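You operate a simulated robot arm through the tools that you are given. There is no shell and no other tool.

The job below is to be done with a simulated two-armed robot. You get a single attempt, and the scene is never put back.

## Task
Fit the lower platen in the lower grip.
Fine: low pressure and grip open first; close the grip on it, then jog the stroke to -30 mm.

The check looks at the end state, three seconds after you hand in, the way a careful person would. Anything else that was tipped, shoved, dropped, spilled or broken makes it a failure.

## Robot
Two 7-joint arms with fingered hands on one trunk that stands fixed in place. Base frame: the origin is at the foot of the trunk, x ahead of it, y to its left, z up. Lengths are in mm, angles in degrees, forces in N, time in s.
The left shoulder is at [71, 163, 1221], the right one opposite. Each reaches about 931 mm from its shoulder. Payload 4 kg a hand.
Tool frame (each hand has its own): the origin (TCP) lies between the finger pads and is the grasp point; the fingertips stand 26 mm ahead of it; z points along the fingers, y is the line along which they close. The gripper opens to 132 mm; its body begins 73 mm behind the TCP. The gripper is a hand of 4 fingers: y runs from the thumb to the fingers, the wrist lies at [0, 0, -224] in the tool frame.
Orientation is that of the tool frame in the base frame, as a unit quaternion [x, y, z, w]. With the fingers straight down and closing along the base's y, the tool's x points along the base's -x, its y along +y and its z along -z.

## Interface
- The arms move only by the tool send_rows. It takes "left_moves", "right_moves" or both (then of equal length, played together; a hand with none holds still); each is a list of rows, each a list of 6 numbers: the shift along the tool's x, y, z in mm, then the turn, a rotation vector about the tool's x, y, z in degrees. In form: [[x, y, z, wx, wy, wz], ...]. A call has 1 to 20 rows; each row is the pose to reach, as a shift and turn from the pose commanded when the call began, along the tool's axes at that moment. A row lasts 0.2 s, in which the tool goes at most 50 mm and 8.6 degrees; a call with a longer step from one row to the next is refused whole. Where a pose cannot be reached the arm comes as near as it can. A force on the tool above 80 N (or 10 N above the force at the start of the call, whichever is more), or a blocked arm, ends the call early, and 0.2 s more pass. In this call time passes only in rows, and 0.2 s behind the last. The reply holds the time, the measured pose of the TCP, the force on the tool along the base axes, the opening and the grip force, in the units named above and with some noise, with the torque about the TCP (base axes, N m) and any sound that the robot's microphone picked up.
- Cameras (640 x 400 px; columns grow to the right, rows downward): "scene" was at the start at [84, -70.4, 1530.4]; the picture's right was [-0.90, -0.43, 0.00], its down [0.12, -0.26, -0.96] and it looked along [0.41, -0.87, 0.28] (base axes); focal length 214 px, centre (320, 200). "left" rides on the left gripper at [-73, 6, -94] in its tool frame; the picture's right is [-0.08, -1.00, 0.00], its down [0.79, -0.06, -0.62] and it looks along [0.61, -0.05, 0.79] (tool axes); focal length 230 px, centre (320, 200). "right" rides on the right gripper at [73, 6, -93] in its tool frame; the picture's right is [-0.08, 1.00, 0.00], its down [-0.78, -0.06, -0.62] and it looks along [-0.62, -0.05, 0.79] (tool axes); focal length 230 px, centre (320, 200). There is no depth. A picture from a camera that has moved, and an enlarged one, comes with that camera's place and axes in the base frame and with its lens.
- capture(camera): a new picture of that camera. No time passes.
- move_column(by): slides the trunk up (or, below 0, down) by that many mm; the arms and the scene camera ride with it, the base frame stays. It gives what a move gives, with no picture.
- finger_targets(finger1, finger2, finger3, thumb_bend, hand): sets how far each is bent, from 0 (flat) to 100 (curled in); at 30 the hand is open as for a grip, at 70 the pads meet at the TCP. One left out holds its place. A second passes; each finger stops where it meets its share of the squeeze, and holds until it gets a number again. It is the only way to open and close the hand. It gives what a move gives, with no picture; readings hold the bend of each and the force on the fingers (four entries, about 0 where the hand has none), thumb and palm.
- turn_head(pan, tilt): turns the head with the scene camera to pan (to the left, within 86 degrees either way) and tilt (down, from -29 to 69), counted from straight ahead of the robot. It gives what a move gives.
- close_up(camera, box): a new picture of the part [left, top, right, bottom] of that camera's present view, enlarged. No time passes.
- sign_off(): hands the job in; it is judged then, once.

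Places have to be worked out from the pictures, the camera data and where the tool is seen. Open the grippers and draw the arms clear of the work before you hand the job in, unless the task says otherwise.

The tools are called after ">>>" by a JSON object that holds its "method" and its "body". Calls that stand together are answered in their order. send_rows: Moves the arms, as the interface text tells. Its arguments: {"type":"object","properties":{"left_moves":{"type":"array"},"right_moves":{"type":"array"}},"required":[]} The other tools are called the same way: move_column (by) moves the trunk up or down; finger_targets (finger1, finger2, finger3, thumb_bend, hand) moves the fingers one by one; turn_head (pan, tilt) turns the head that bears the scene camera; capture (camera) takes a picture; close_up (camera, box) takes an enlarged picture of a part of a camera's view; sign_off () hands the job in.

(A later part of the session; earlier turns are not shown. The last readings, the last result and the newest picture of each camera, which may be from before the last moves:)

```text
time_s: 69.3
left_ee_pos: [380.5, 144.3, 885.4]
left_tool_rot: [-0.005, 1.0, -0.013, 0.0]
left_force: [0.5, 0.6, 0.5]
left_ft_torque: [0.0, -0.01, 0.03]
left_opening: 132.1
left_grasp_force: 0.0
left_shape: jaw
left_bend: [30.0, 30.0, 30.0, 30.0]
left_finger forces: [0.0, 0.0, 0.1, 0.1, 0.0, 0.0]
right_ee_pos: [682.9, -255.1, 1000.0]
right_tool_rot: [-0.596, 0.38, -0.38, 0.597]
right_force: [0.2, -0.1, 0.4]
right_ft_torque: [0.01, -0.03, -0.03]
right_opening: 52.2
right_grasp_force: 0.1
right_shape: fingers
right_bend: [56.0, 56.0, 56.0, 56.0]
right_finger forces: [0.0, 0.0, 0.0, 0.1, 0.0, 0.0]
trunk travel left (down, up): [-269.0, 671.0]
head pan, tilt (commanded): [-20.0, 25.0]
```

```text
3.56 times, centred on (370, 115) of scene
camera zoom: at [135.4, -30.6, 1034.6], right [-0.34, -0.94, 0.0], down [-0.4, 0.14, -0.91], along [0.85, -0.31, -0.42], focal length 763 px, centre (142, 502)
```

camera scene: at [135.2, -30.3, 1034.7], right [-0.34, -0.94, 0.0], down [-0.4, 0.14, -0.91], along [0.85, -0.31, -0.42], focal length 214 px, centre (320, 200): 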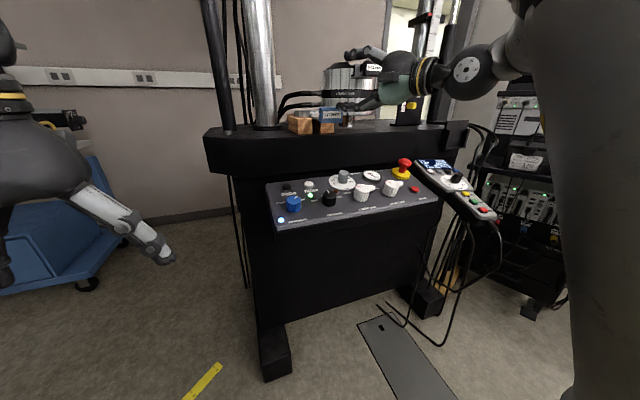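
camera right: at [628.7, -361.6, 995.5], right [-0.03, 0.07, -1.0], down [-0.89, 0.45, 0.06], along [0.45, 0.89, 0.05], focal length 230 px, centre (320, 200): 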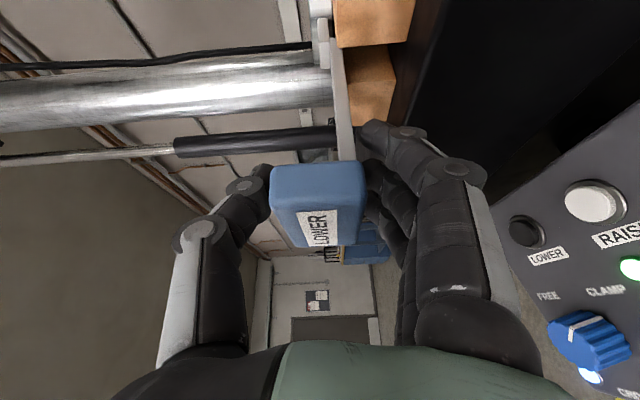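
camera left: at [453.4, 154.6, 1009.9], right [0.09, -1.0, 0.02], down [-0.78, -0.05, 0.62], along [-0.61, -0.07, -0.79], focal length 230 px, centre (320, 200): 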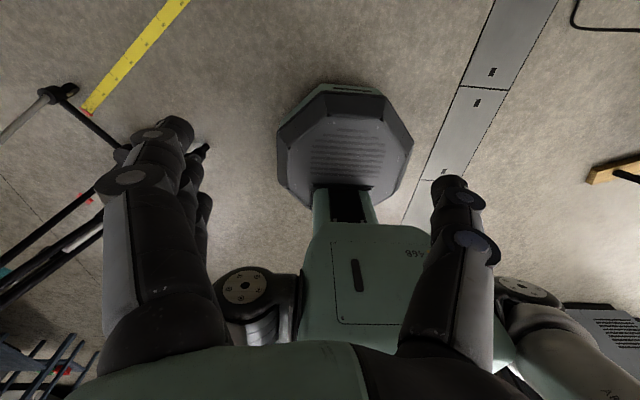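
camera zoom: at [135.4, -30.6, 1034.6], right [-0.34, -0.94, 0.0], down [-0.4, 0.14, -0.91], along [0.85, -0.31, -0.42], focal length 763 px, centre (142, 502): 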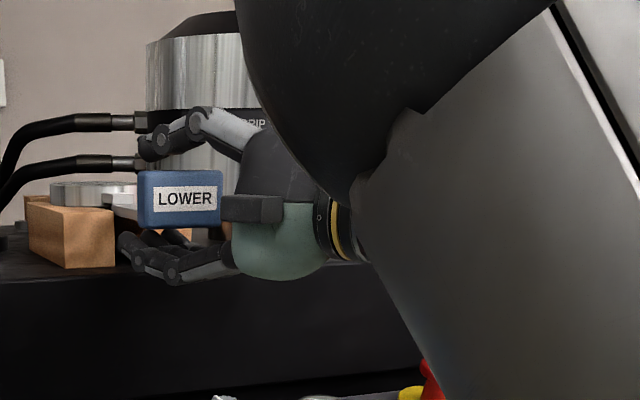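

Gaps: thumb nearly touching, fingers ~8 px away. I'll raise 1.5 mm and close further.

>>> {"method": "send_rows", "body": {"right_moves": [[0, -2, 0, 0, 0, 0], [0, -2, 0, 0, 0, 0]]}}

>>> {"method": "finger_targets", "body": {"hand": "right", "finger1": 66, "finger2": 66, "finger3": 66, "thumb_bend": 66}}

>>> {"method": "capture", "body": {"camera": "right"}}

```text
time_s: 69.9
left_ee_pos: [380.6, 145.3, 885.5]
left_tool_rot: [-0.005, 1.0, -0.012, 0.0]
left_force: [0.3, -0.2, 0.3]
left_ft_torque: [0.0, 0.04, 0.05]
left_opening: 131.7
left_grasp_force: 0.0
left_shape: jaw
left_bend: [30.0, 30.0, 30.0, 30.0]
left_finger forces: [0.0, 0.1, 0.1, 0.0, 0.1, 0.1]
right_ee_pos: [681.6, -258.1, 1004.8]
right_tool_rot: [-0.593, 0.38, -0.38, 0.599]
right_force: [-0.6, 0.9, 0.0]
right_ft_torque: [0.03, 0.02, -0.01]
right_opening: 52.5
right_grasp_force: 0.4
right_shape: fingers
right_bend: [55.0, 55.0, 56.0, 56.0]
right_finger forces: [0.2, 0.3, 0.0, 0.1, 0.1, 0.0]
trunk travel left (down, up): [-269.0, 671.0]
head pan, tilt (commanded): [-20.0, 25.0]
```

```text
time_s: 70.9
left_ee_pos: [380.5, 145.7, 885.4]
left_tool_rot: [-0.005, 1.0, -0.012, 0.0]
left_force: [0.5, 0.1, 0.2]
left_ft_torque: [0.04, 0.01, 0.0]
left_opening: 131.7
left_grasp_force: 0.0
left_shape: jaw
left_bend: [30.0, 30.0, 30.0, 30.0]
left_finger forces: [0.0, 0.1, 0.0, 0.0, 0.0, 0.1]
right_ee_pos: [682.5, -259.5, 1001.1]
right_tool_rot: [-0.594, 0.383, -0.378, 0.598]
right_force: [-0.1, 0.5, 0.0]
right_ft_torque: [-0.02, 0.12, 0.02]
right_opening: 35.7
right_grasp_force: 8.7
right_shape: fingers
right_bend: [60.0, 60.0, 63.0, 64.0]
right_finger forces: [4.1, 4.2, 1.9, 0.0, 6.6, 0.1]
trunk travel left (down, up): [-269.0, 671.0]
head pan, tilt (commanded): [-20.0, 25.0]
```

```text
taken
camera right: at [628.7, -365.9, 996.2], right [-0.03, 0.08, -1.0], down [-0.89, 0.45, 0.07], along [0.46, 0.89, 0.05], focal length 230 px, centre (320, 200)
```

right: 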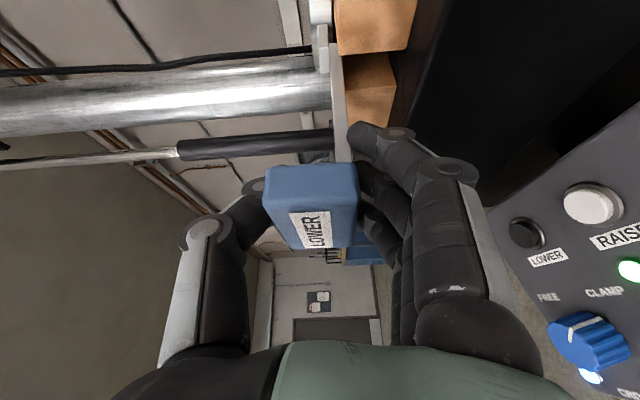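

All three fingers and thumb are in contact. Now squeeze harder.

>>> {"method": "finger_targets", "body": {"hand": "right", "finger1": 80, "finger2": 80, "finger3": 80, "thumb_bend": 80}}

>>> {"method": "capture", "body": {"camera": "scene"}}

>>> {"method": "close_up", "body": {"camera": "right", "box": [220, 100, 480, 270]}}

```text
time_s: 71.9
left_ee_pos: [382.3, 144.8, 885.0]
left_tool_rot: [-0.005, 1.0, -0.011, -0.001]
left_force: [-0.6, -0.1, -0.6]
left_ft_torque: [0.02, -0.03, 0.0]
left_opening: 132.0
left_grasp_force: 0.1
left_shape: jaw
left_bend: [30.0, 30.0, 30.0, 30.0]
left_finger forces: [0.0, 0.0, 0.0, 0.0, 0.0, 0.0]
right_ee_pos: [683.9, -258.3, 1001.2]
right_tool_rot: [-0.594, 0.383, -0.379, 0.597]
right_force: [1.8, -0.2, 0.7]
right_ft_torque: [-0.23, 0.78, -0.07]
right_opening: 31.4
right_grasp_force: 28.9
right_shape: fingers
right_bend: [62.0, 62.0, 67.0, 69.0]
right_finger forces: [10.3, 10.2, 8.6, 0.1, 28.2, 0.1]
trunk travel left (down, up): [-269.0, 671.0]
head pan, tilt (commanded): [-20.0, 25.0]
```

```text
taken
camera scene: at [136.4, -30.9, 1034.4], right [-0.34, -0.94, 0.0], down [-0.4, 0.14, -0.91], along [0.85, -0.31, -0.42], focal length 214 px, centre (320, 200)
```

scene: 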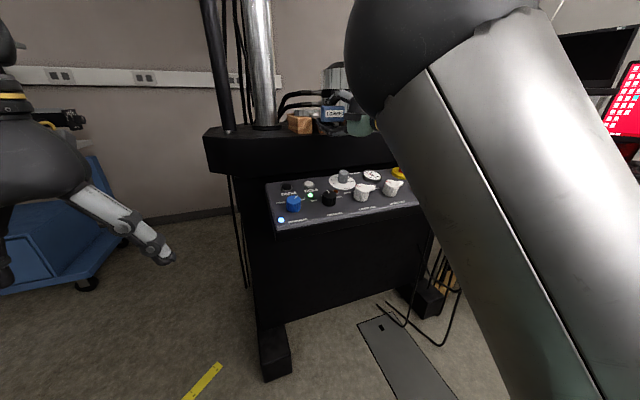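

```text
2.35 times, centred on (350, 185) of right
camera zoom: at [629.3, -366.0, 995.7], right [-0.04, 0.08, -1.0], down [-0.89, 0.45, 0.07], along [0.46, 0.89, 0.05], focal length 541 px, centre (249, 235)
```

zoom: 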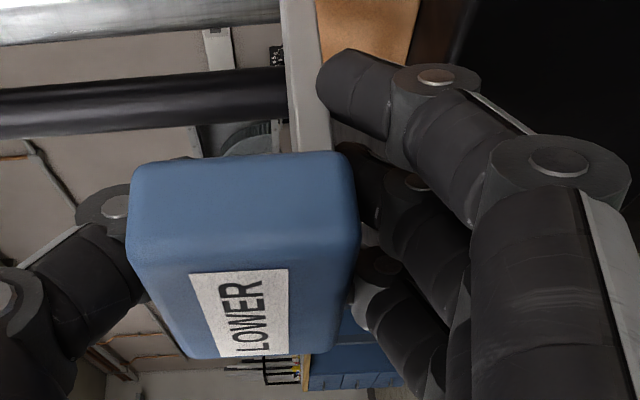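

Grip is ~29 N with the near finger under the bar. I'll squeeze to the maximum before lifting.

>>> {"method": "finger_targets", "body": {"hand": "right", "finger1": 100, "finger2": 100, "finger3": 100, "thumb_bend": 100}}

>>> {"method": "close_up", "body": {"camera": "right", "box": [220, 0, 480, 270]}}

```text
time_s: 72.9
left_ee_pos: [382.1, 145.2, 884.6]
left_tool_rot: [-0.006, 1.0, -0.012, -0.001]
left_force: [0.2, -0.1, -0.1]
left_ft_torque: [0.01, 0.01, -0.02]
left_opening: 132.1
left_grasp_force: 0.0
left_shape: jaw
left_bend: [30.0, 30.0, 30.0, 30.0]
left_finger forces: [0.1, 0.0, 0.0, 0.0, 0.0, 0.0]
right_ee_pos: [682.4, -259.2, 1003.0]
right_tool_rot: [-0.594, 0.383, -0.379, 0.598]
right_force: [2.0, -1.3, 0.4]
right_ft_torque: [-0.18, 0.69, -0.16]
right_opening: 25.9
right_grasp_force: 38.3
right_shape: fingers
right_bend: [65.0, 66.0, 86.0, 94.0]
right_finger forces: [12.9, 11.6, 18.7, 0.0, 34.0, 0.0]
trunk travel left (down, up): [-269.0, 671.0]
head pan, tilt (commanded): [-20.0, 25.0]
```

```text
1.48 times, centred on (350, 135) of right
camera zoom: at [628.9, -365.8, 996.9], right [-0.03, 0.08, -1.0], down [-0.89, 0.45, 0.06], along [0.46, 0.89, 0.05], focal length 341 px, centre (276, 296)
```

zoom: 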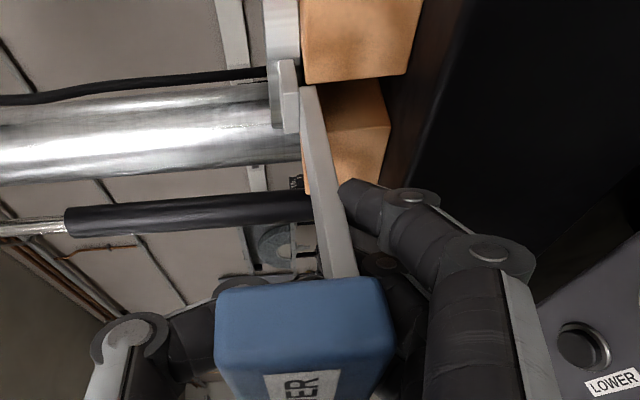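

Thumb and one finger have curled around the handle's back edge: a secure wrap at 38 N. I'll lift 20 mm with the trunk and check.

>>> {"method": "move_column", "body": {"by": 20}}

>>> {"method": "capture", "body": {"camera": "right"}}

>>> {"method": "close_up", "body": {"camera": "scene", "box": [270, 60, 390, 150]}}

```text
time_s: 73.6
left_ee_pos: [381.8, 144.7, 903.8]
left_tool_rot: [-0.006, 1.0, -0.012, -0.001]
left_force: [0.6, 1.3, 0.1]
left_ft_torque: [0.03, 0.0, 0.01]
left_opening: 132.0
left_grasp_force: 0.1
left_shape: jaw
left_bend: [30.0, 30.0, 30.0, 30.0]
left_finger forces: [0.1, 0.1, 0.0, 0.1, 0.0, 0.0]
right_ee_pos: [683.7, -258.6, 1021.7]
right_tool_rot: [-0.595, 0.383, -0.378, 0.598]
right_force: [0.7, 0.4, -10.0]
right_ft_torque: [0.05, 1.52, 0.01]
right_opening: 28.4
right_grasp_force: 37.9
right_shape: fingers
right_bend: [64.0, 66.0, 88.0, 94.0]
right_finger forces: [15.7, 12.8, 11.6, 0.0, 35.2, 0.0]
trunk travel left (down, up): [-289.0, 651.0]
head pan, tilt (commanded): [-20.0, 25.0]
```

```text
taken
camera right: at [629.8, -365.4, 1015.3], right [-0.04, 0.08, -1.0], down [-0.89, 0.45, 0.07], along [0.46, 0.89, 0.05], focal length 230 px, centre (320, 200)
```

right: 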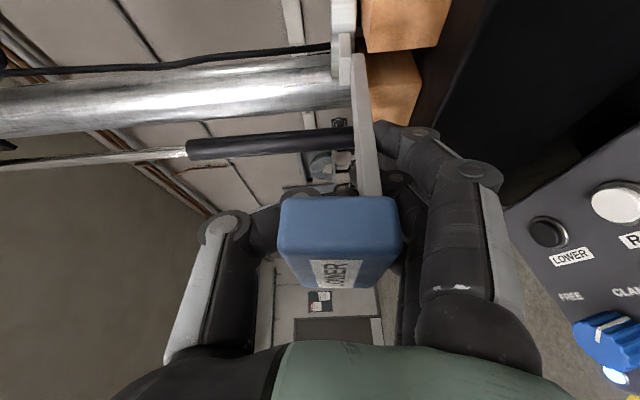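

```text
4.44 times, centred on (330, 105) of scene
camera zoom: at [137.0, -31.0, 1054.3], right [-0.34, -0.94, 0.0], down [-0.4, 0.15, -0.91], along [0.85, -0.31, -0.42], focal length 953 px, centre (276, 622)
```

zoom: 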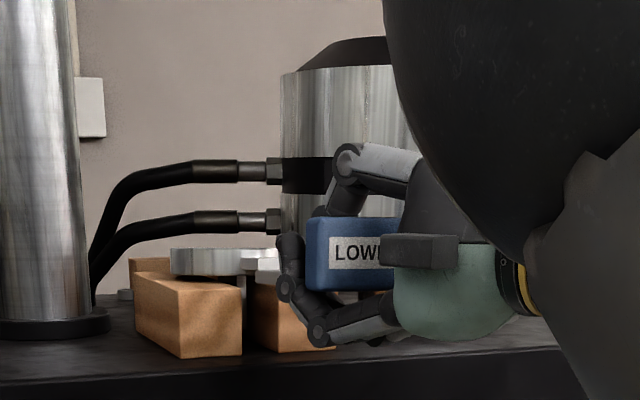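

The platen lifts: -10 N weight with 1.5 N·m, held level, tang clearing. I'll raise another 30 mm, then pull it back 40 mm in x to keep the disk clear of the hoses behind.

>>> {"method": "move_column", "body": {"by": 30}}

>>> {"method": "capture", "body": {"camera": "right"}}

>>> {"method": "close_up", "body": {"camera": "scene", "box": [270, 60, 390, 150]}}

```text
time_s: 74.3
left_ee_pos: [381.5, 145.3, 934.0]
left_tool_rot: [-0.006, 1.0, -0.011, -0.001]
left_force: [-0.4, -0.6, 0.2]
left_ft_torque: [-0.02, 0.01, -0.01]
left_opening: 131.8
left_grasp_force: 0.0
left_shape: jaw
left_bend: [30.0, 30.0, 30.0, 30.0]
left_finger forces: [0.0, 0.0, 0.1, 0.0, 0.0, 0.0]
right_ee_pos: [683.4, -257.6, 1050.5]
right_tool_rot: [-0.594, 0.384, -0.378, 0.597]
right_force: [0.1, 0.4, -10.2]
right_ft_torque: [-0.02, 1.56, 0.02]
right_opening: 28.8
right_grasp_force: 37.6
right_shape: fingers
right_bend: [64.0, 66.0, 88.0, 94.0]
right_finger forces: [16.1, 12.8, 11.3, 0.0, 35.2, 0.0]
trunk travel left (down, up): [-319.0, 621.0]
head pan, tilt (commanded): [-20.0, 25.0]
```

```text
taken
camera right: at [630.0, -365.8, 1045.5], right [-0.04, 0.08, -1.0], down [-0.89, 0.45, 0.07], along [0.46, 0.89, 0.05], focal length 230 px, centre (320, 200)
```

right: 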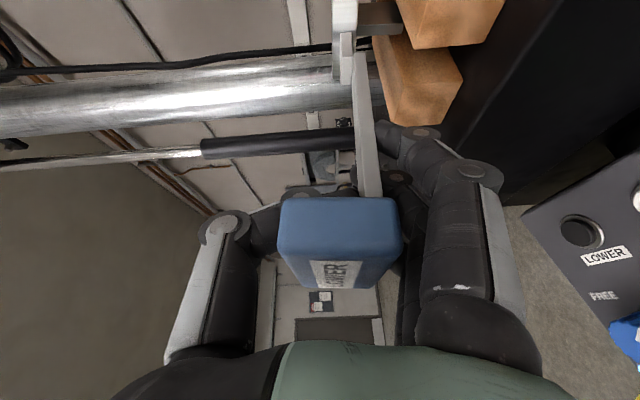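

```text
4.44 times, centred on (330, 105) of scene
camera zoom: at [137.2, -31.0, 1084.3], right [-0.34, -0.94, 0.0], down [-0.4, 0.15, -0.91], along [0.85, -0.31, -0.42], focal length 953 px, centre (276, 622)
```

zoom: 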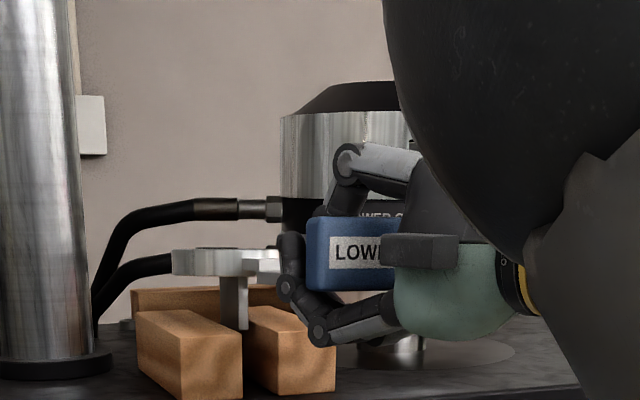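

The tang is visible just clearing the block. Raise another 30 mm, then pull back 40 mm in x.

>>> {"method": "move_column", "body": {"by": 30}}

>>> {"method": "send_rows", "body": {"right_moves": [[-4.2, 0, -9, 0, 0, 0], [-8.4, 0, -18, 0, 0, 0], [-12.7, 0, -27, 0, 0, 0], [-16.9, 0, -36.3, 0, 0, 0], [-16.9, 0, -36.3, 0, 0, 0]]}}

>>> {"method": "capture", "body": {"camera": "right"}}

>>> {"method": "capture", "body": {"camera": "scene"}}

```text
time_s: 75.1
left_ee_pos: [382.3, 144.4, 964.4]
left_tool_rot: [-0.006, 1.0, -0.011, -0.001]
left_force: [-0.1, -0.1, -0.3]
left_ft_torque: [-0.04, 0.03, 0.04]
left_opening: 132.0
left_grasp_force: 0.1
left_shape: jaw
left_bend: [30.0, 30.0, 30.0, 30.0]
left_finger forces: [0.1, 0.1, 0.0, 0.0, 0.0, 0.0]
right_ee_pos: [685.0, -257.7, 1081.6]
right_tool_rot: [-0.594, 0.384, -0.378, 0.597]
right_force: [0.4, -0.1, -10.3]
right_ft_torque: [0.04, 1.56, -0.01]
right_opening: 28.8
right_grasp_force: 37.7
right_shape: fingers
right_bend: [64.0, 66.0, 88.0, 94.0]
right_finger forces: [16.1, 12.8, 11.1, 0.0, 35.2, 0.1]
trunk travel left (down, up): [-349.0, 591.0]
head pan, tilt (commanded): [-20.0, 25.0]
```

```text
time_s: 76.3
left_ee_pos: [382.8, 144.9, 964.1]
left_tool_rot: [-0.005, 1.0, -0.01, -0.001]
left_force: [0.7, 0.6, 0.2]
left_ft_torque: [-0.02, 0.0, 0.0]
left_opening: 132.0
left_grasp_force: 0.0
left_shape: jaw
left_bend: [30.0, 30.0, 30.0, 30.0]
left_finger forces: [0.0, 0.1, 0.1, 0.0, 0.0, 0.1]
right_ee_pos: [644.5, -255.1, 1081.3]
right_tool_rot: [0.598, -0.38, 0.379, -0.596]
right_force: [0.5, 0.2, -10.2]
right_ft_torque: [0.07, 1.54, -0.02]
right_opening: 29.6
right_grasp_force: 37.4
right_shape: fingers
right_bend: [63.0, 66.0, 88.0, 94.0]
right_finger forces: [17.1, 12.7, 10.6, 0.1, 33.9, 0.0]
trunk travel left (down, up): [-349.0, 591.0]
head pan, tilt (commanded): [-20.0, 25.0]
```

```text
taken
camera right: at [590.7, -361.4, 1076.5], right [-0.04, 0.07, -1.0], down [-0.89, 0.45, 0.06], along [0.45, 0.89, 0.05], focal length 230 px, centre (320, 200)
```

right: 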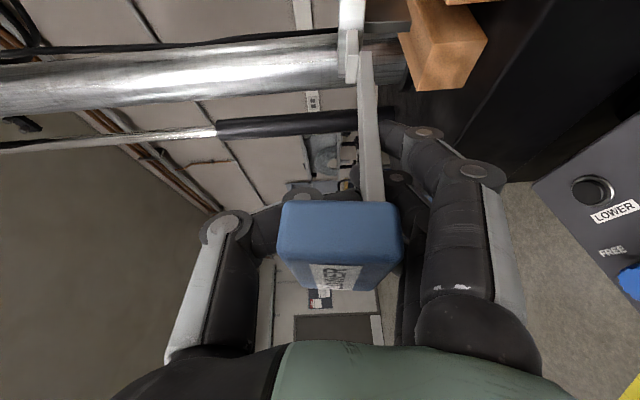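

```text
taken
camera scene: at [137.2, -31.0, 1114.3], right [-0.34, -0.94, 0.0], down [-0.4, 0.15, -0.91], along [0.85, -0.31, -0.42], focal length 214 px, centre (320, 200)
```

scene: 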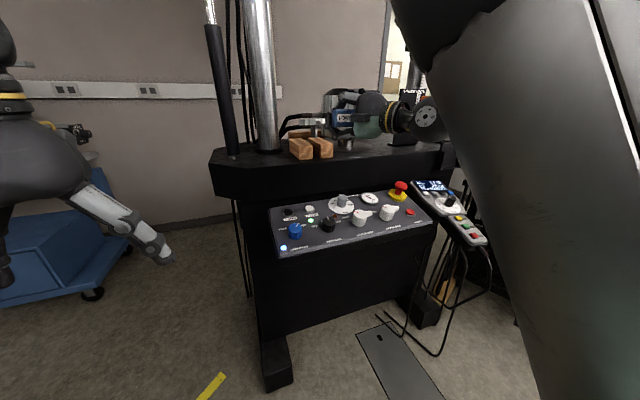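

Stable hold. I'll raise another 140 mm so the tang clears the grip and wedge handle.

>>> {"method": "move_column", "body": {"by": 140}}

>>> {"method": "turn_head", "body": {"pan": -20, "tilt": 20}}

>>> {"method": "capture", "body": {"camera": "scene"}}

>>> {"method": "capture", "body": {"camera": "right"}}

```text
time_s: 78.0
left_ee_pos: [383.3, 144.6, 1103.5]
left_tool_rot: [-0.005, 1.0, -0.012, -0.001]
left_force: [-0.2, -0.5, -0.8]
left_ft_torque: [0.0, 0.04, -0.02]
left_opening: 131.7
left_grasp_force: 0.1
left_shape: jaw
left_bend: [30.0, 30.0, 30.0, 30.0]
left_finger forces: [0.1, 0.0, 0.0, 0.1, 0.0, 0.0]
right_ee_pos: [644.9, -254.0, 1222.0]
right_tool_rot: [0.597, -0.381, 0.378, -0.596]
right_force: [-0.1, -1.4, -10.8]
right_ft_torque: [0.03, 1.52, 0.0]
right_opening: 29.5
right_grasp_force: 36.7
right_shape: fingers
right_bend: [63.0, 66.0, 88.0, 94.0]
right_finger forces: [16.8, 12.6, 10.6, 0.1, 33.8, 0.1]
trunk travel left (down, up): [-489.0, 451.0]
head pan, tilt (commanded): [-20.0, 25.0]
```

```text
time_s: 78.6
left_ee_pos: [383.1, 147.0, 1104.8]
left_tool_rot: [-0.005, 1.0, -0.011, 0.0]
left_force: [-0.1, 0.3, -1.0]
left_ft_torque: [-0.01, 0.0, 0.01]
left_opening: 132.1
left_grasp_force: 0.1
left_shape: jaw
left_bend: [30.0, 30.0, 30.0, 30.0]
left_finger forces: [0.1, 0.0, 0.1, 0.0, 0.0, 0.1]
right_ee_pos: [643.8, -254.3, 1221.4]
right_tool_rot: [0.597, -0.38, 0.379, -0.596]
right_force: [-0.3, -0.6, -10.3]
right_ft_torque: [0.03, 1.53, 0.0]
right_opening: 29.8
right_grasp_force: 37.3
right_shape: fingers
right_bend: [63.0, 66.0, 88.0, 94.0]
right_finger forces: [16.9, 12.5, 10.6, 0.0, 34.0, 0.1]
trunk travel left (down, up): [-489.0, 451.0]
head pan, tilt (commanded): [-20.0, 20.0]
```

```text
taken
camera scene: at [138.0, -31.4, 1262.4], right [-0.34, -0.94, 0.0], down [-0.32, 0.12, -0.94], along [0.88, -0.32, -0.34], focal length 214 px, centre (320, 200)
```

scene: 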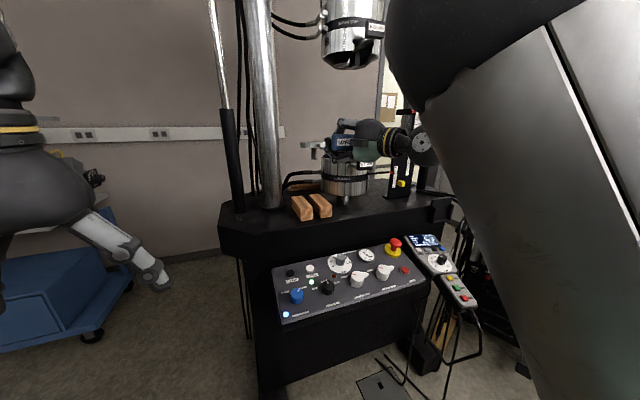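

```text
taken
camera right: at [590.6, -361.8, 1216.7], right [-0.04, 0.07, -1.0], down [-0.89, 0.45, 0.06], along [0.45, 0.89, 0.05], focal length 230 px, centre (320, 200)
```

right: 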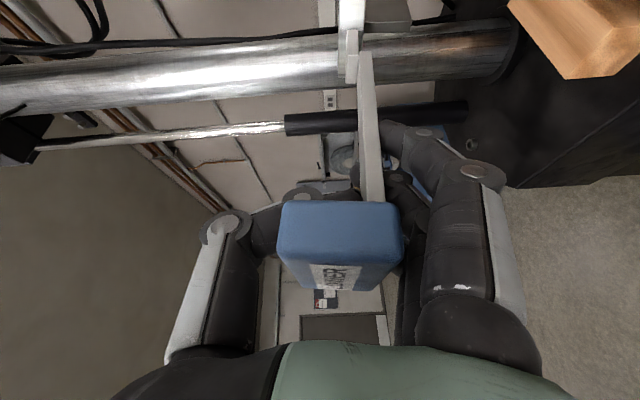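

Now high enough. I'll zoom in on the held platen in both cameras to measure the disk, tang, and tilt.

>>> {"method": "close_up", "body": {"camera": "scene", "box": [285, 95, 415, 200]}}

>>> {"method": "close_up", "body": {"camera": "right", "box": [270, 0, 450, 130]}}

```text
3.81 times, centred on (350, 148) of scene
camera zoom: at [138.0, -31.4, 1262.4], right [-0.34, -0.94, 0.0], down [-0.32, 0.12, -0.94], along [0.88, -0.32, -0.34], focal length 817 px, centre (206, 400)
```

zoom: 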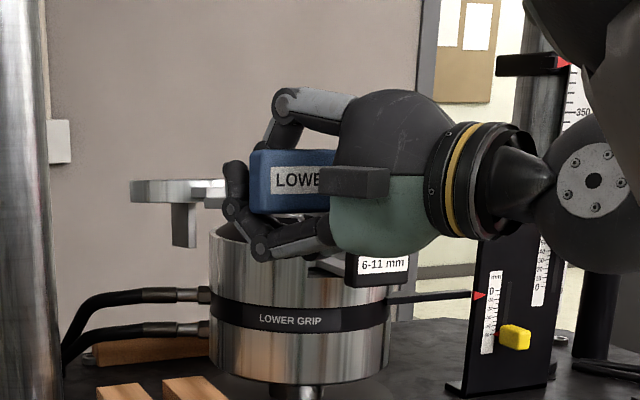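

```text
3.08 times, centred on (360, 65) of right
camera zoom: at [590.6, -361.8, 1216.7], right [-0.04, 0.07, -1.0], down [-0.89, 0.45, 0.06], along [0.45, 0.89, 0.05], focal length 708 px, centre (197, 615)
```

zoom: 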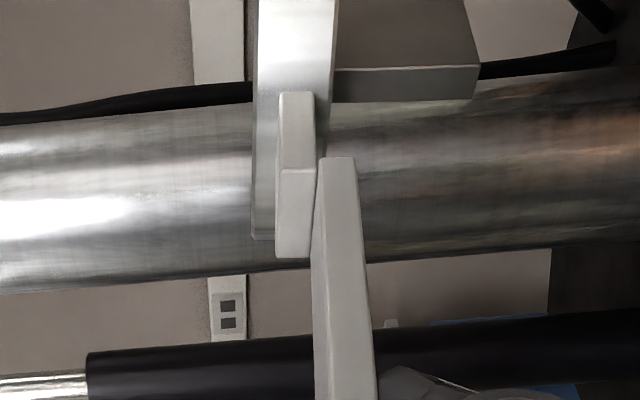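

Measured: disk centre ≈ (819,-259) with the handle pulled ~30 mm palmward; disk level, yaw ≈ 0, tang ≈39 mm long. I'll raise the trunk 140 mm more to get a clear downward view of the lower grip's open wedges under the hand.

>>> {"method": "move_column", "body": {"by": 140}}

>>> {"method": "capture", "body": {"camera": "scene"}}

```text
time_s: 80.3
left_ee_pos: [381.9, 145.7, 1243.9]
left_tool_rot: [-0.005, 1.0, -0.011, -0.001]
left_force: [0.5, 1.2, 0.6]
left_ft_torque: [-0.03, 0.02, -0.02]
left_opening: 131.8
left_grasp_force: 0.0
left_shape: jaw
left_bend: [30.0, 30.0, 30.0, 30.0]
left_finger forces: [0.0, 0.0, 0.0, 0.0, 0.0, 0.0]
right_ee_pos: [645.1, -254.6, 1362.0]
right_tool_rot: [0.597, -0.381, 0.378, -0.596]
right_force: [0.0, -0.2, -10.6]
right_ft_torque: [0.06, 1.5, -0.03]
right_opening: 29.8
right_grasp_force: 36.8
right_shape: fingers
right_bend: [63.0, 66.0, 88.0, 94.0]
right_finger forces: [16.9, 12.5, 10.5, 0.0, 34.1, 0.0]
trunk travel left (down, up): [-629.0, 311.0]
head pan, tilt (commanded): [-20.0, 20.0]
```

```text
taken
camera scene: at [138.4, -31.5, 1402.4], right [-0.34, -0.94, 0.0], down [-0.32, 0.12, -0.94], along [0.88, -0.32, -0.34], focal length 214 px, centre (320, 200)
```

scene: 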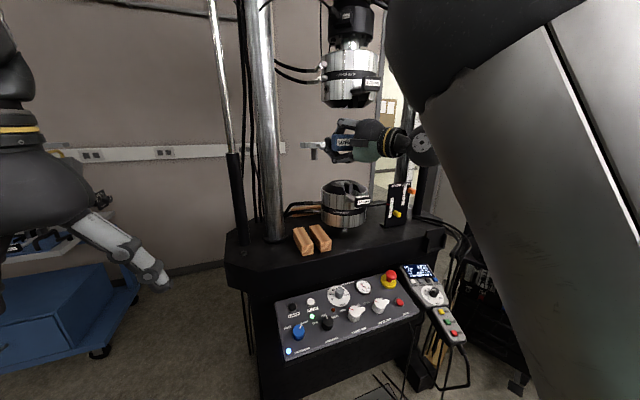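

>>> {"method": "close_up", "body": {"camera": "scene", "box": [310, 165, 390, 235]}}

>>> {"method": "close_up", "body": {"camera": "scene", "box": [290, 40, 430, 165]}}

```text
5.71 times, centred on (350, 200) of scene
camera zoom: at [138.4, -31.5, 1402.4], right [-0.34, -0.94, 0.0], down [-0.32, 0.12, -0.94], along [0.88, -0.32, -0.34], focal length 1226 px, centre (149, 200)
```

zoom: 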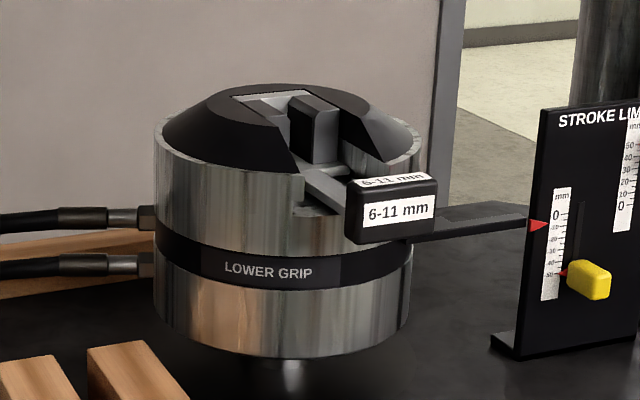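

```text
3.20 times, centred on (360, 102) of scene
camera zoom: at [138.4, -31.5, 1402.4], right [-0.34, -0.94, 0.0], down [-0.32, 0.12, -0.94], along [0.88, -0.32, -0.34], focal length 686 px, centre (192, 512)
```

zoom: 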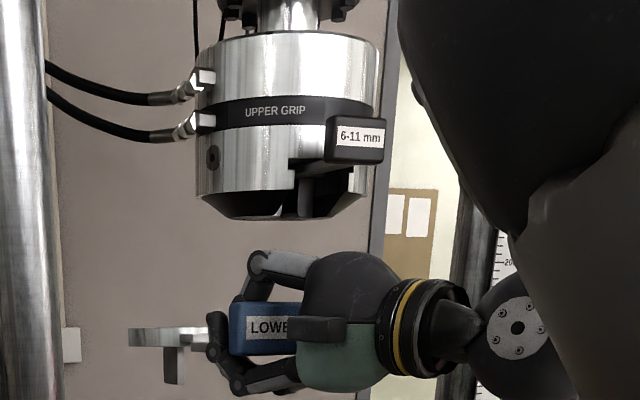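

The wedges are now apart. Zoom further into the grip top.

>>> {"method": "close_up", "body": {"camera": "scene", "box": [325, 172, 375, 208]}}

```text
11.11 times, centred on (350, 190) of scene
camera zoom: at [138.4, -31.5, 1402.4], right [-0.34, -0.94, 0.0], down [-0.32, 0.12, -0.94], along [0.88, -0.32, -0.34], focal length 2383 px, centre (-13, 311)
```

zoom: 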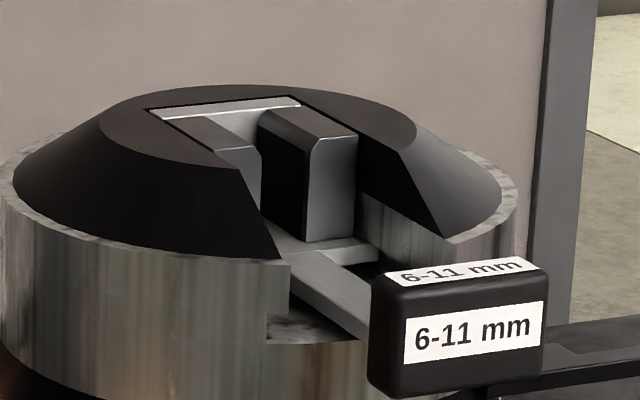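

The grip is open (wedge gap ~20 mm). Refined lower-grip axis ≈ (955,-445), wedge tops z≈1145–1150; wedge handle top ≈1140 at x 793–816. Disk centre is at TCP+(172.5,-4). I'll carry the platen slowly over, to TCP ≈ (782,-441,1262).

>>> {"method": "send_rows", "body": {"right_moves": [[13.35, 0, 2.67, 0, 0, 0], [26.7, 0, 5.3, 0, 0, 0], [40, 0, 8, 0, 0, 0], [53.4, 0, 10.7, 0, 0, 0], [66.7, 0, 13.4, 0, 0, 0], [80.1, 0, 16, 0, 0, 0], [93.4, 0, 18.7, 0, 0, 0], [106.8, 10, 21.4, 0, 0, 0], [120.1, 20, 24, 0, 0, 0], [133.5, 30, 26.7, 0, 0, 0], [146.8, 40, 29.4, 0, 0, 0], [160.2, 50, 32, 0, 0, 0], [173.5, 60, 34.7, 0, 0, 0], [186.9, 70, 37.4, 0, 0, 0], [200.2, 80, 40, 0, 0, 0], [213.6, 90, 42.7, 0, 0, 0], [226.9, 100, 45.4, 0, 0, 0]]}}

>>> {"method": "capture", "body": {"camera": "scene"}}

>>> {"method": "capture", "body": {"camera": "right"}}

```text
time_s: 83.9
left_ee_pos: [383.2, 143.9, 1244.9]
left_tool_rot: [-0.006, 1.0, -0.012, -0.001]
left_force: [-0.1, 0.2, 0.4]
left_ft_torque: [0.01, 0.01, 0.0]
left_opening: 132.2
left_grasp_force: 0.1
left_shape: jaw
left_bend: [30.0, 30.0, 30.0, 30.0]
left_finger forces: [0.1, 0.0, 0.0, 0.0, 0.0, 0.1]
right_ee_pos: [781.7, -441.5, 1259.4]
right_tool_rot: [0.597, -0.38, 0.377, -0.597]
right_force: [0.1, -0.4, -10.5]
right_ft_torque: [0.07, 1.43, -0.04]
right_opening: 30.2
right_grasp_force: 37.2
right_shape: fingers
right_bend: [62.0, 67.0, 88.0, 94.0]
right_finger forces: [16.5, 12.3, 10.4, 0.0, 35.5, 0.1]
trunk travel left (down, up): [-629.0, 311.0]
head pan, tilt (commanded): [-20.0, 20.0]
```

```text
taken
camera scene: at [139.4, -33.0, 1402.3], right [-0.34, -0.94, 0.0], down [-0.32, 0.12, -0.94], along [0.88, -0.32, -0.34], focal length 214 px, centre (320, 200)
```

scene: 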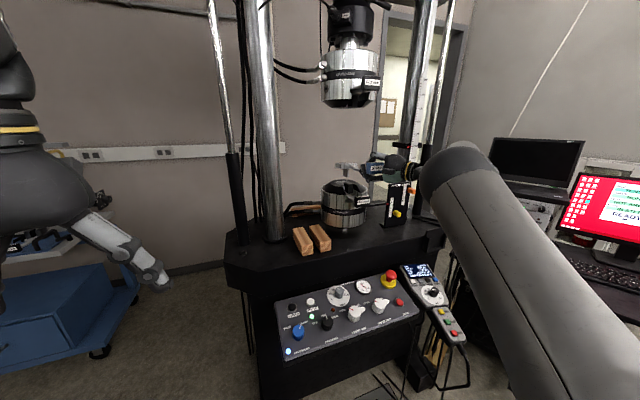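

```text
taken
camera right: at [728.8, -549.2, 1254.5], right [-0.04, 0.07, -1.0], down [-0.89, 0.45, 0.06], along [0.45, 0.89, 0.05], focal length 230 px, centre (320, 200)
```

right: 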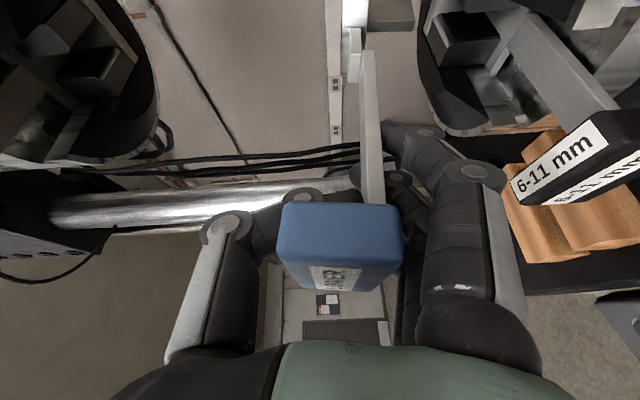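

Platen is over the grip, stable at -10.5 N. Zoom both cameras to check alignment of tang and wedge gap.

>>> {"method": "close_up", "body": {"camera": "scene", "box": [315, 145, 405, 215]}}

>>> {"method": "close_up", "body": {"camera": "right", "box": [320, 0, 640, 200]}}

```text
5.71 times, centred on (360, 180) of scene
camera zoom: at [139.4, -33.0, 1402.3], right [-0.34, -0.94, 0.0], down [-0.32, 0.12, -0.94], along [0.88, -0.32, -0.34], focal length 1226 px, centre (91, 314)
```

zoom: 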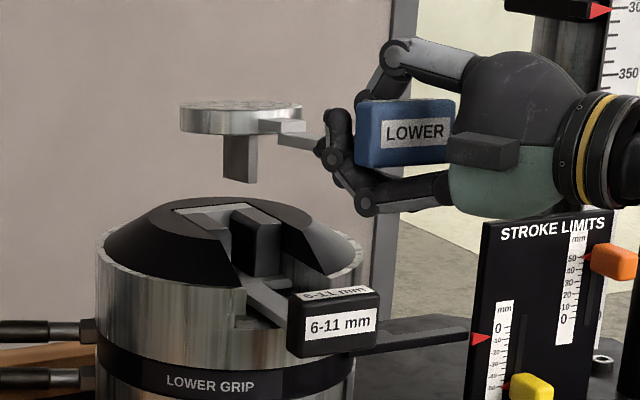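

```text
2.00 times, centred on (480, 100) of right
camera zoom: at [728.8, -549.2, 1254.5], right [-0.04, 0.07, -1.0], down [-0.89, 0.45, 0.06], along [0.45, 0.89, 0.05], focal length 460 px, centre (0, 400)
```

zoom: 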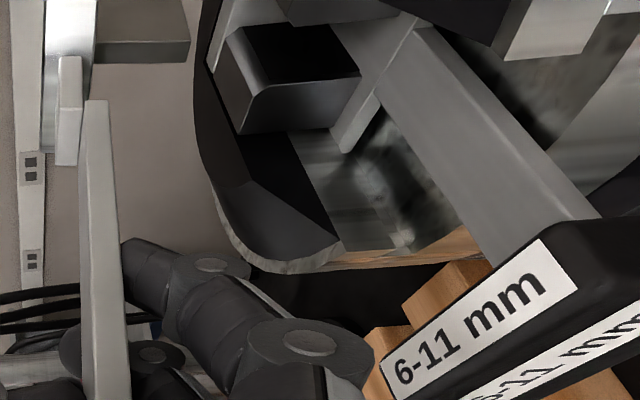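

I'll zoom tighter on the tang and gap from both cameras.

>>> {"method": "close_up", "body": {"camera": "scene", "box": [325, 155, 365, 185]}}

>>> {"method": "close_up", "body": {"camera": "right", "box": [320, 0, 440, 75]}}

>>> {"method": "close_up", "body": {"camera": "right", "box": [420, 0, 540, 75]}}

```text
13.33 times, centred on (345, 170) of scene
camera zoom: at [139.4, -33.0, 1402.3], right [-0.34, -0.94, 0.0], down [-0.32, 0.12, -0.94], along [0.88, -0.32, -0.34], focal length 2860 px, centre (-13, 600)
```

zoom: 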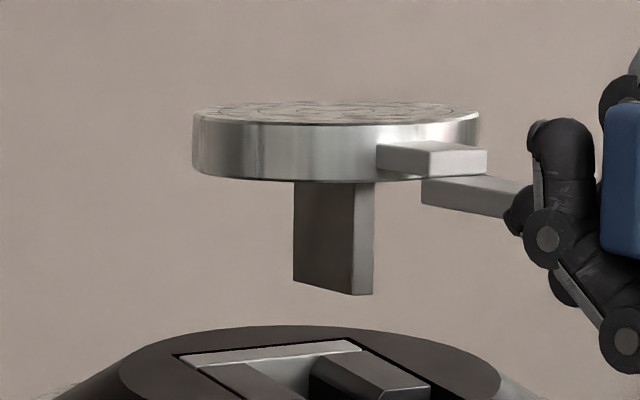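

```text
5.33 times, centred on (380, 38) of right
camera zoom: at [728.8, -549.2, 1254.5], right [-0.04, 0.07, -1.0], down [-0.89, 0.45, 0.06], along [0.45, 0.89, 0.05], focal length 1227 px, centre (0, 1067)
```

zoom: 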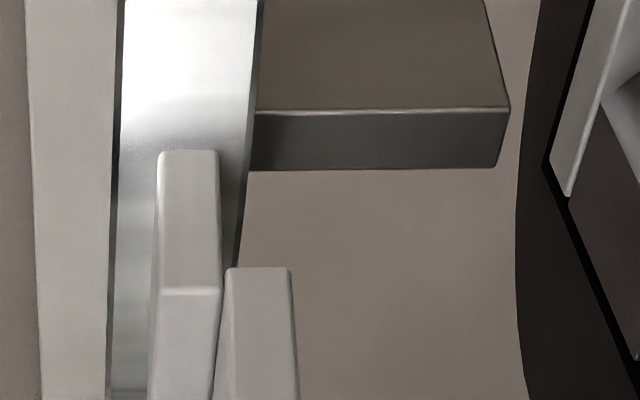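

```text
5.33 times, centred on (480, 38) of right
camera zoom: at [728.8, -549.2, 1254.5], right [-0.04, 0.07, -1.0], down [-0.89, 0.45, 0.06], along [0.45, 0.89, 0.05], focal length 1227 px, centre (-533, 1067)
```

zoom: 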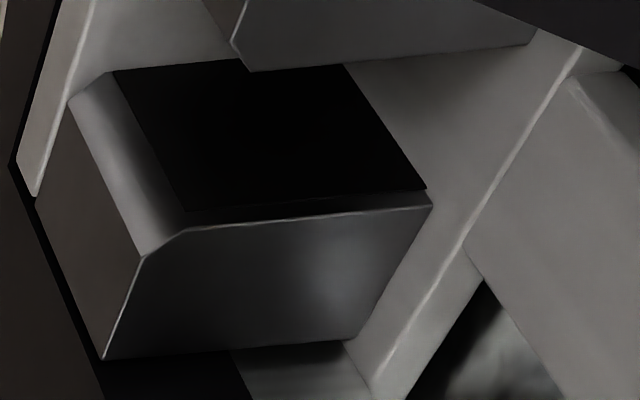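

Tang is ≈7.5 mm thick × ~59 wide; its centre is at ≈(952.5,-447.4) while the open gap runs y ≈ -430…-453 (mid ≈ -442). I'll shift the platen +5.5 mm in y.

>>> {"method": "send_rows", "body": {"right_moves": [[-2.4, 0, 1.4, 0, 0, 0], [-4.8, 0, 2.8, 0, 0, 0], [-4.8, 0, 2.8, 0, 0, 0]]}}

>>> {"method": "close_up", "body": {"camera": "scene", "box": [320, 155, 370, 205]}}

>>> {"method": "close_up", "body": {"camera": "right", "box": [340, 0, 540, 110]}}

```text
time_s: 84.7
left_ee_pos: [382.7, 144.4, 1244.3]
left_tool_rot: [-0.005, 1.0, -0.011, -0.001]
left_force: [-0.1, -0.1, 0.1]
left_ft_torque: [0.03, 0.01, 0.01]
left_opening: 132.0
left_grasp_force: 0.1
left_shape: jaw
left_bend: [30.0, 30.0, 30.0, 30.0]
left_finger forces: [0.1, 0.1, 0.1, 0.1, 0.0, 0.1]
right_ee_pos: [781.0, -436.2, 1260.9]
right_tool_rot: [-0.597, 0.381, -0.378, 0.597]
right_force: [0.0, 0.1, -9.7]
right_ft_torque: [0.05, 1.52, -0.04]
right_opening: 30.2
right_grasp_force: 37.7
right_shape: fingers
right_bend: [62.0, 67.0, 88.0, 94.0]
right_finger forces: [17.0, 12.8, 9.9, 0.0, 36.1, 0.0]
trunk travel left (down, up): [-629.0, 311.0]
head pan, tilt (commanded): [-20.0, 20.0]
```

```text
8.00 times, centred on (345, 180) of scene
camera zoom: at [138.3, -32.0, 1402.5], right [-0.34, -0.94, 0.0], down [-0.32, 0.12, -0.94], along [0.88, -0.32, -0.34], focal length 1716 px, centre (120, 360)
```

zoom: 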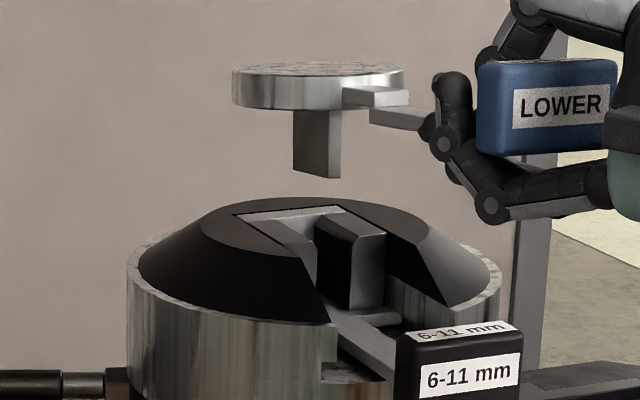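

```text
3.20 times, centred on (440, 55) of right
camera zoom: at [728.1, -542.2, 1255.7], right [-0.04, 0.07, -1.0], down [-0.89, 0.45, 0.06], along [0.45, 0.89, 0.05], focal length 736 px, centre (-64, 664)
```

zoom: 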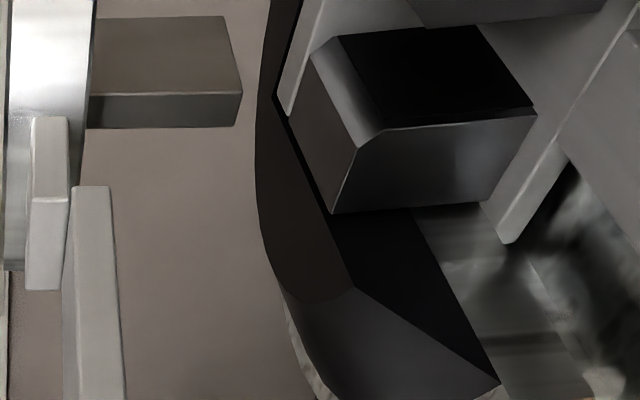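

The handle-vs-disk heights (23 mm vs 8.5 mm originally) and the tang's edge show the platen droops about 4° nose-down. I'll pitch the hand up 4° to level it.

>>> {"method": "send_rows", "body": {"right_moves": [[0, 0, 0, 0.9, 0, -0.42], [0, 0, 0, 1.8, 0, -0.85], [0, 0, 0, 2.7, 0, -1.27], [0, 0, 0, 3.63, 0, -1.69], [0, 0, 0, 3.63, 0, -1.69]]}}

>>> {"method": "close_up", "body": {"camera": "scene", "box": [320, 155, 370, 205]}}

>>> {"method": "close_up", "body": {"camera": "right", "box": [340, 0, 540, 110]}}

```text
time_s: 85.9
left_ee_pos: [382.5, 144.0, 1245.0]
left_tool_rot: [-0.006, 1.0, -0.011, -0.001]
left_force: [0.1, -0.5, 0.0]
left_ft_torque: [0.02, 0.01, -0.01]
left_opening: 132.0
left_grasp_force: 0.0
left_shape: jaw
left_bend: [30.0, 30.0, 30.0, 30.0]
left_finger forces: [0.0, 0.0, 0.0, 0.0, 0.0, 0.1]
right_ee_pos: [781.8, -435.3, 1260.4]
right_tool_rot: [-0.583, 0.36, -0.399, 0.609]
right_force: [0.8, -0.3, -10.4]
right_ft_torque: [0.05, 1.54, 0.0]
right_opening: 30.3
right_grasp_force: 38.3
right_shape: fingers
right_bend: [62.0, 67.0, 88.0, 94.0]
right_finger forces: [17.4, 12.6, 9.7, 0.0, 36.2, 0.0]
trunk travel left (down, up): [-629.0, 311.0]
head pan, tilt (commanded): [-20.0, 20.0]
```

```text
8.00 times, centred on (345, 180) of scene
camera zoom: at [138.5, -32.0, 1402.4], right [-0.34, -0.94, 0.0], down [-0.32, 0.12, -0.94], along [0.88, -0.32, -0.34], focal length 1716 px, centre (120, 360)
```

zoom: 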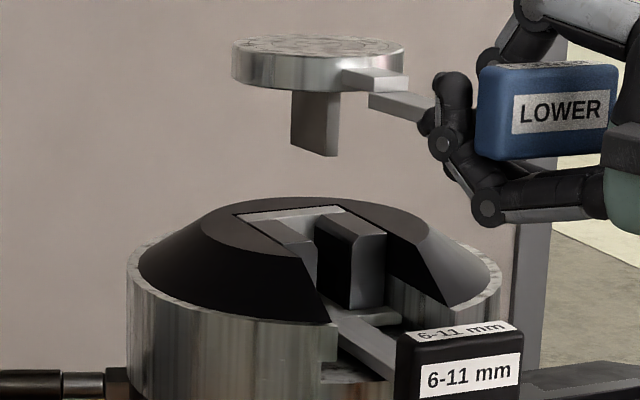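

```text
3.20 times, centred on (440, 55) of right
camera zoom: at [729.1, -542.7, 1252.3], right [0.03, 0.07, -1.0], down [-0.89, 0.45, 0.0], along [0.45, 0.89, 0.08], focal length 736 px, centre (-64, 664)
```

zoom: 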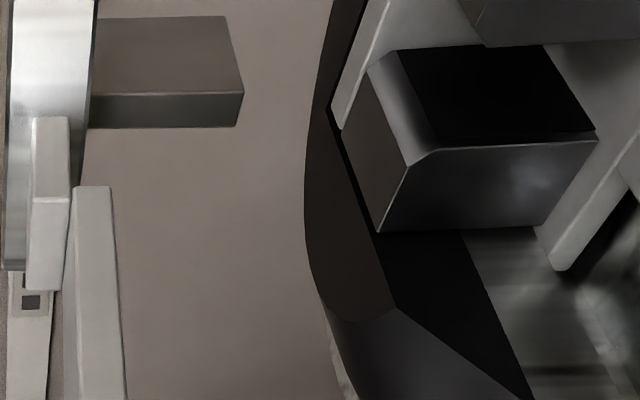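

Remaining droop ≈0.8°; tang centre now ≈ (955.7,-441), gap mid ≈ -441.5. I'll add 0.8° pitch, shift -2.5 mm in x, and lower 40 mm to bring the tang just above the wedges.

>>> {"method": "send_rows", "body": {"right_moves": [[-0.6, -0.17, -2.5, 0.73, 0, -0.34], [-0.9, 9.8, -3.2, 0.73, 0, -0.34], [-1.3, 19.8, -4, 0.73, 0, -0.34], [-1.6, 29.7, -4.7, 0.73, 0, -0.34], [-2, 39.7, -5.5, 0.73, 0, -0.34], [-2, 39.7, -5.5, 0.73, 0, -0.34]]}}

>>> {"method": "close_up", "body": {"camera": "scene", "box": [325, 160, 375, 210]}}

>>> {"method": "close_up", "body": {"camera": "right", "box": [340, 0, 540, 110]}}

>>> {"method": "capture", "body": {"camera": "right"}}

```text
time_s: 87.3
left_ee_pos: [382.1, 145.5, 1244.1]
left_tool_rot: [-0.005, 1.0, -0.012, 0.0]
left_force: [0.4, -0.1, -1.3]
left_ft_torque: [0.01, 0.03, 0.01]
left_opening: 131.9
left_grasp_force: 0.0
left_shape: jaw
left_bend: [30.0, 30.0, 30.0, 30.0]
left_finger forces: [0.0, 0.0, 0.0, 0.1, 0.1, 0.0]
right_ee_pos: [779.5, -436.4, 1221.4]
right_tool_rot: [-0.58, 0.355, -0.404, 0.612]
right_force: [-0.8, 0.0, -9.3]
right_ft_torque: [0.04, 1.54, -0.01]
right_opening: 30.2
right_grasp_force: 37.8
right_shape: fingers
right_bend: [62.0, 67.0, 88.0, 94.0]
right_finger forces: [17.3, 12.6, 9.8, 0.1, 36.2, 0.0]
trunk travel left (down, up): [-629.0, 311.0]
head pan, tilt (commanded): [-20.0, 20.0]
```

```text
8.00 times, centred on (350, 185) of scene
camera zoom: at [138.5, -31.7, 1402.4], right [-0.34, -0.94, 0.0], down [-0.32, 0.12, -0.94], along [0.88, -0.32, -0.34], focal length 1716 px, centre (80, 320)
```

zoom: 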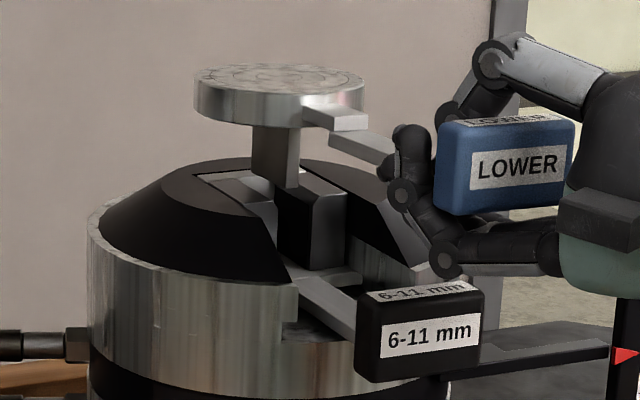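

```text
3.20 times, centred on (440, 55) of right
camera zoom: at [727.0, -543.6, 1211.7], right [0.05, 0.07, -1.0], down [-0.89, 0.45, -0.01], along [0.45, 0.89, 0.08], focal length 736 px, centre (-64, 664)
```

zoom: 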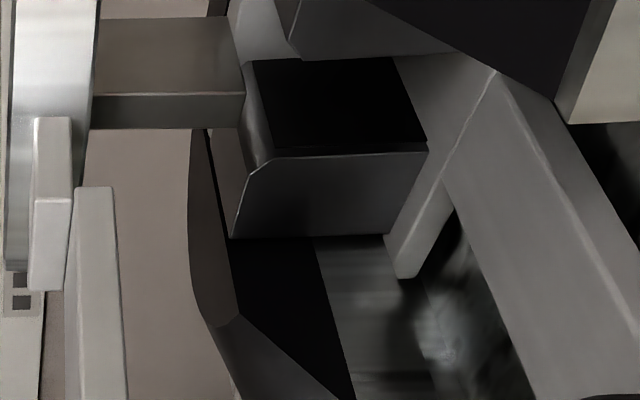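

```text
taken
camera right: at [727.0, -543.6, 1211.7], right [0.05, 0.07, -1.0], down [-0.89, 0.45, -0.01], along [0.45, 0.89, 0.08], focal length 230 px, centre (320, 200)
```

right: 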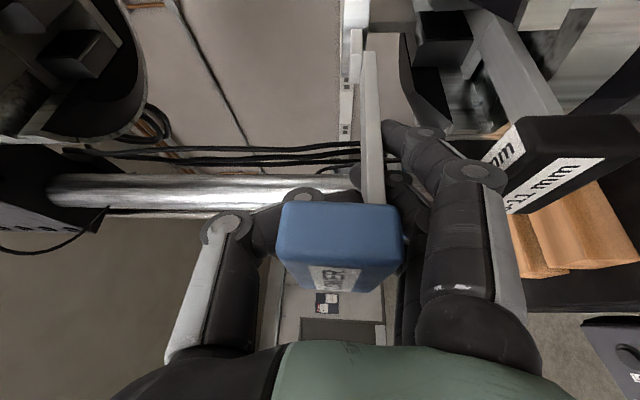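

Tang sits centred in the open gap. I'll check clearance between my lower fingers and the wedge handle before inserting.

>>> {"method": "close_up", "body": {"camera": "right", "box": [360, 80, 640, 255]}}

>>> {"method": "close_up", "body": {"camera": "scene", "box": [345, 165, 405, 215]}}

```text
2.29 times, centred on (500, 168) of right
camera zoom: at [727.0, -543.6, 1211.7], right [0.05, 0.07, -1.0], down [-0.89, 0.45, -0.01], along [0.45, 0.89, 0.08], focal length 526 px, centre (-91, 274)
```

zoom: 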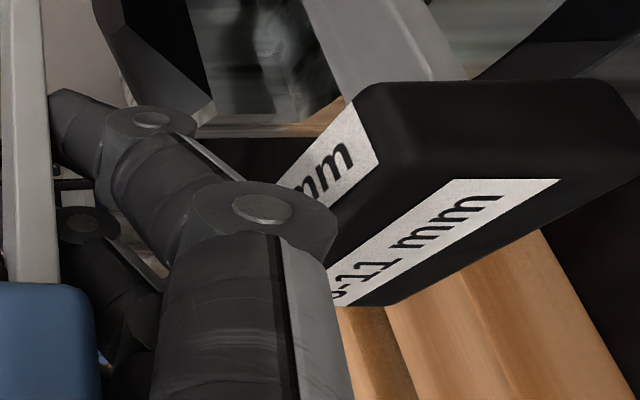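

```text
8.00 times, centred on (375, 190) of scene
camera zoom: at [138.5, -31.7, 1402.4], right [-0.34, -0.94, 0.0], down [-0.32, 0.12, -0.94], along [0.88, -0.32, -0.34], focal length 1716 px, centre (-120, 280)
```

zoom: 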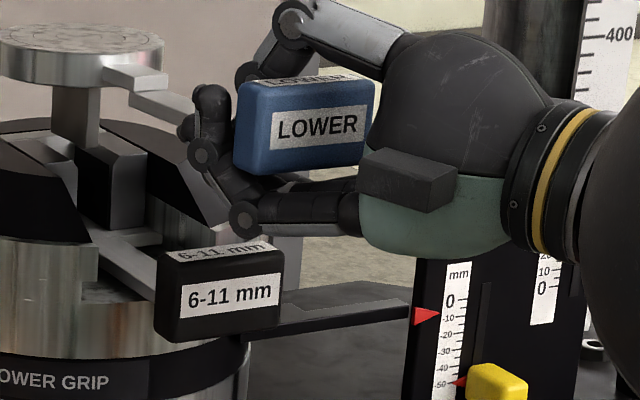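

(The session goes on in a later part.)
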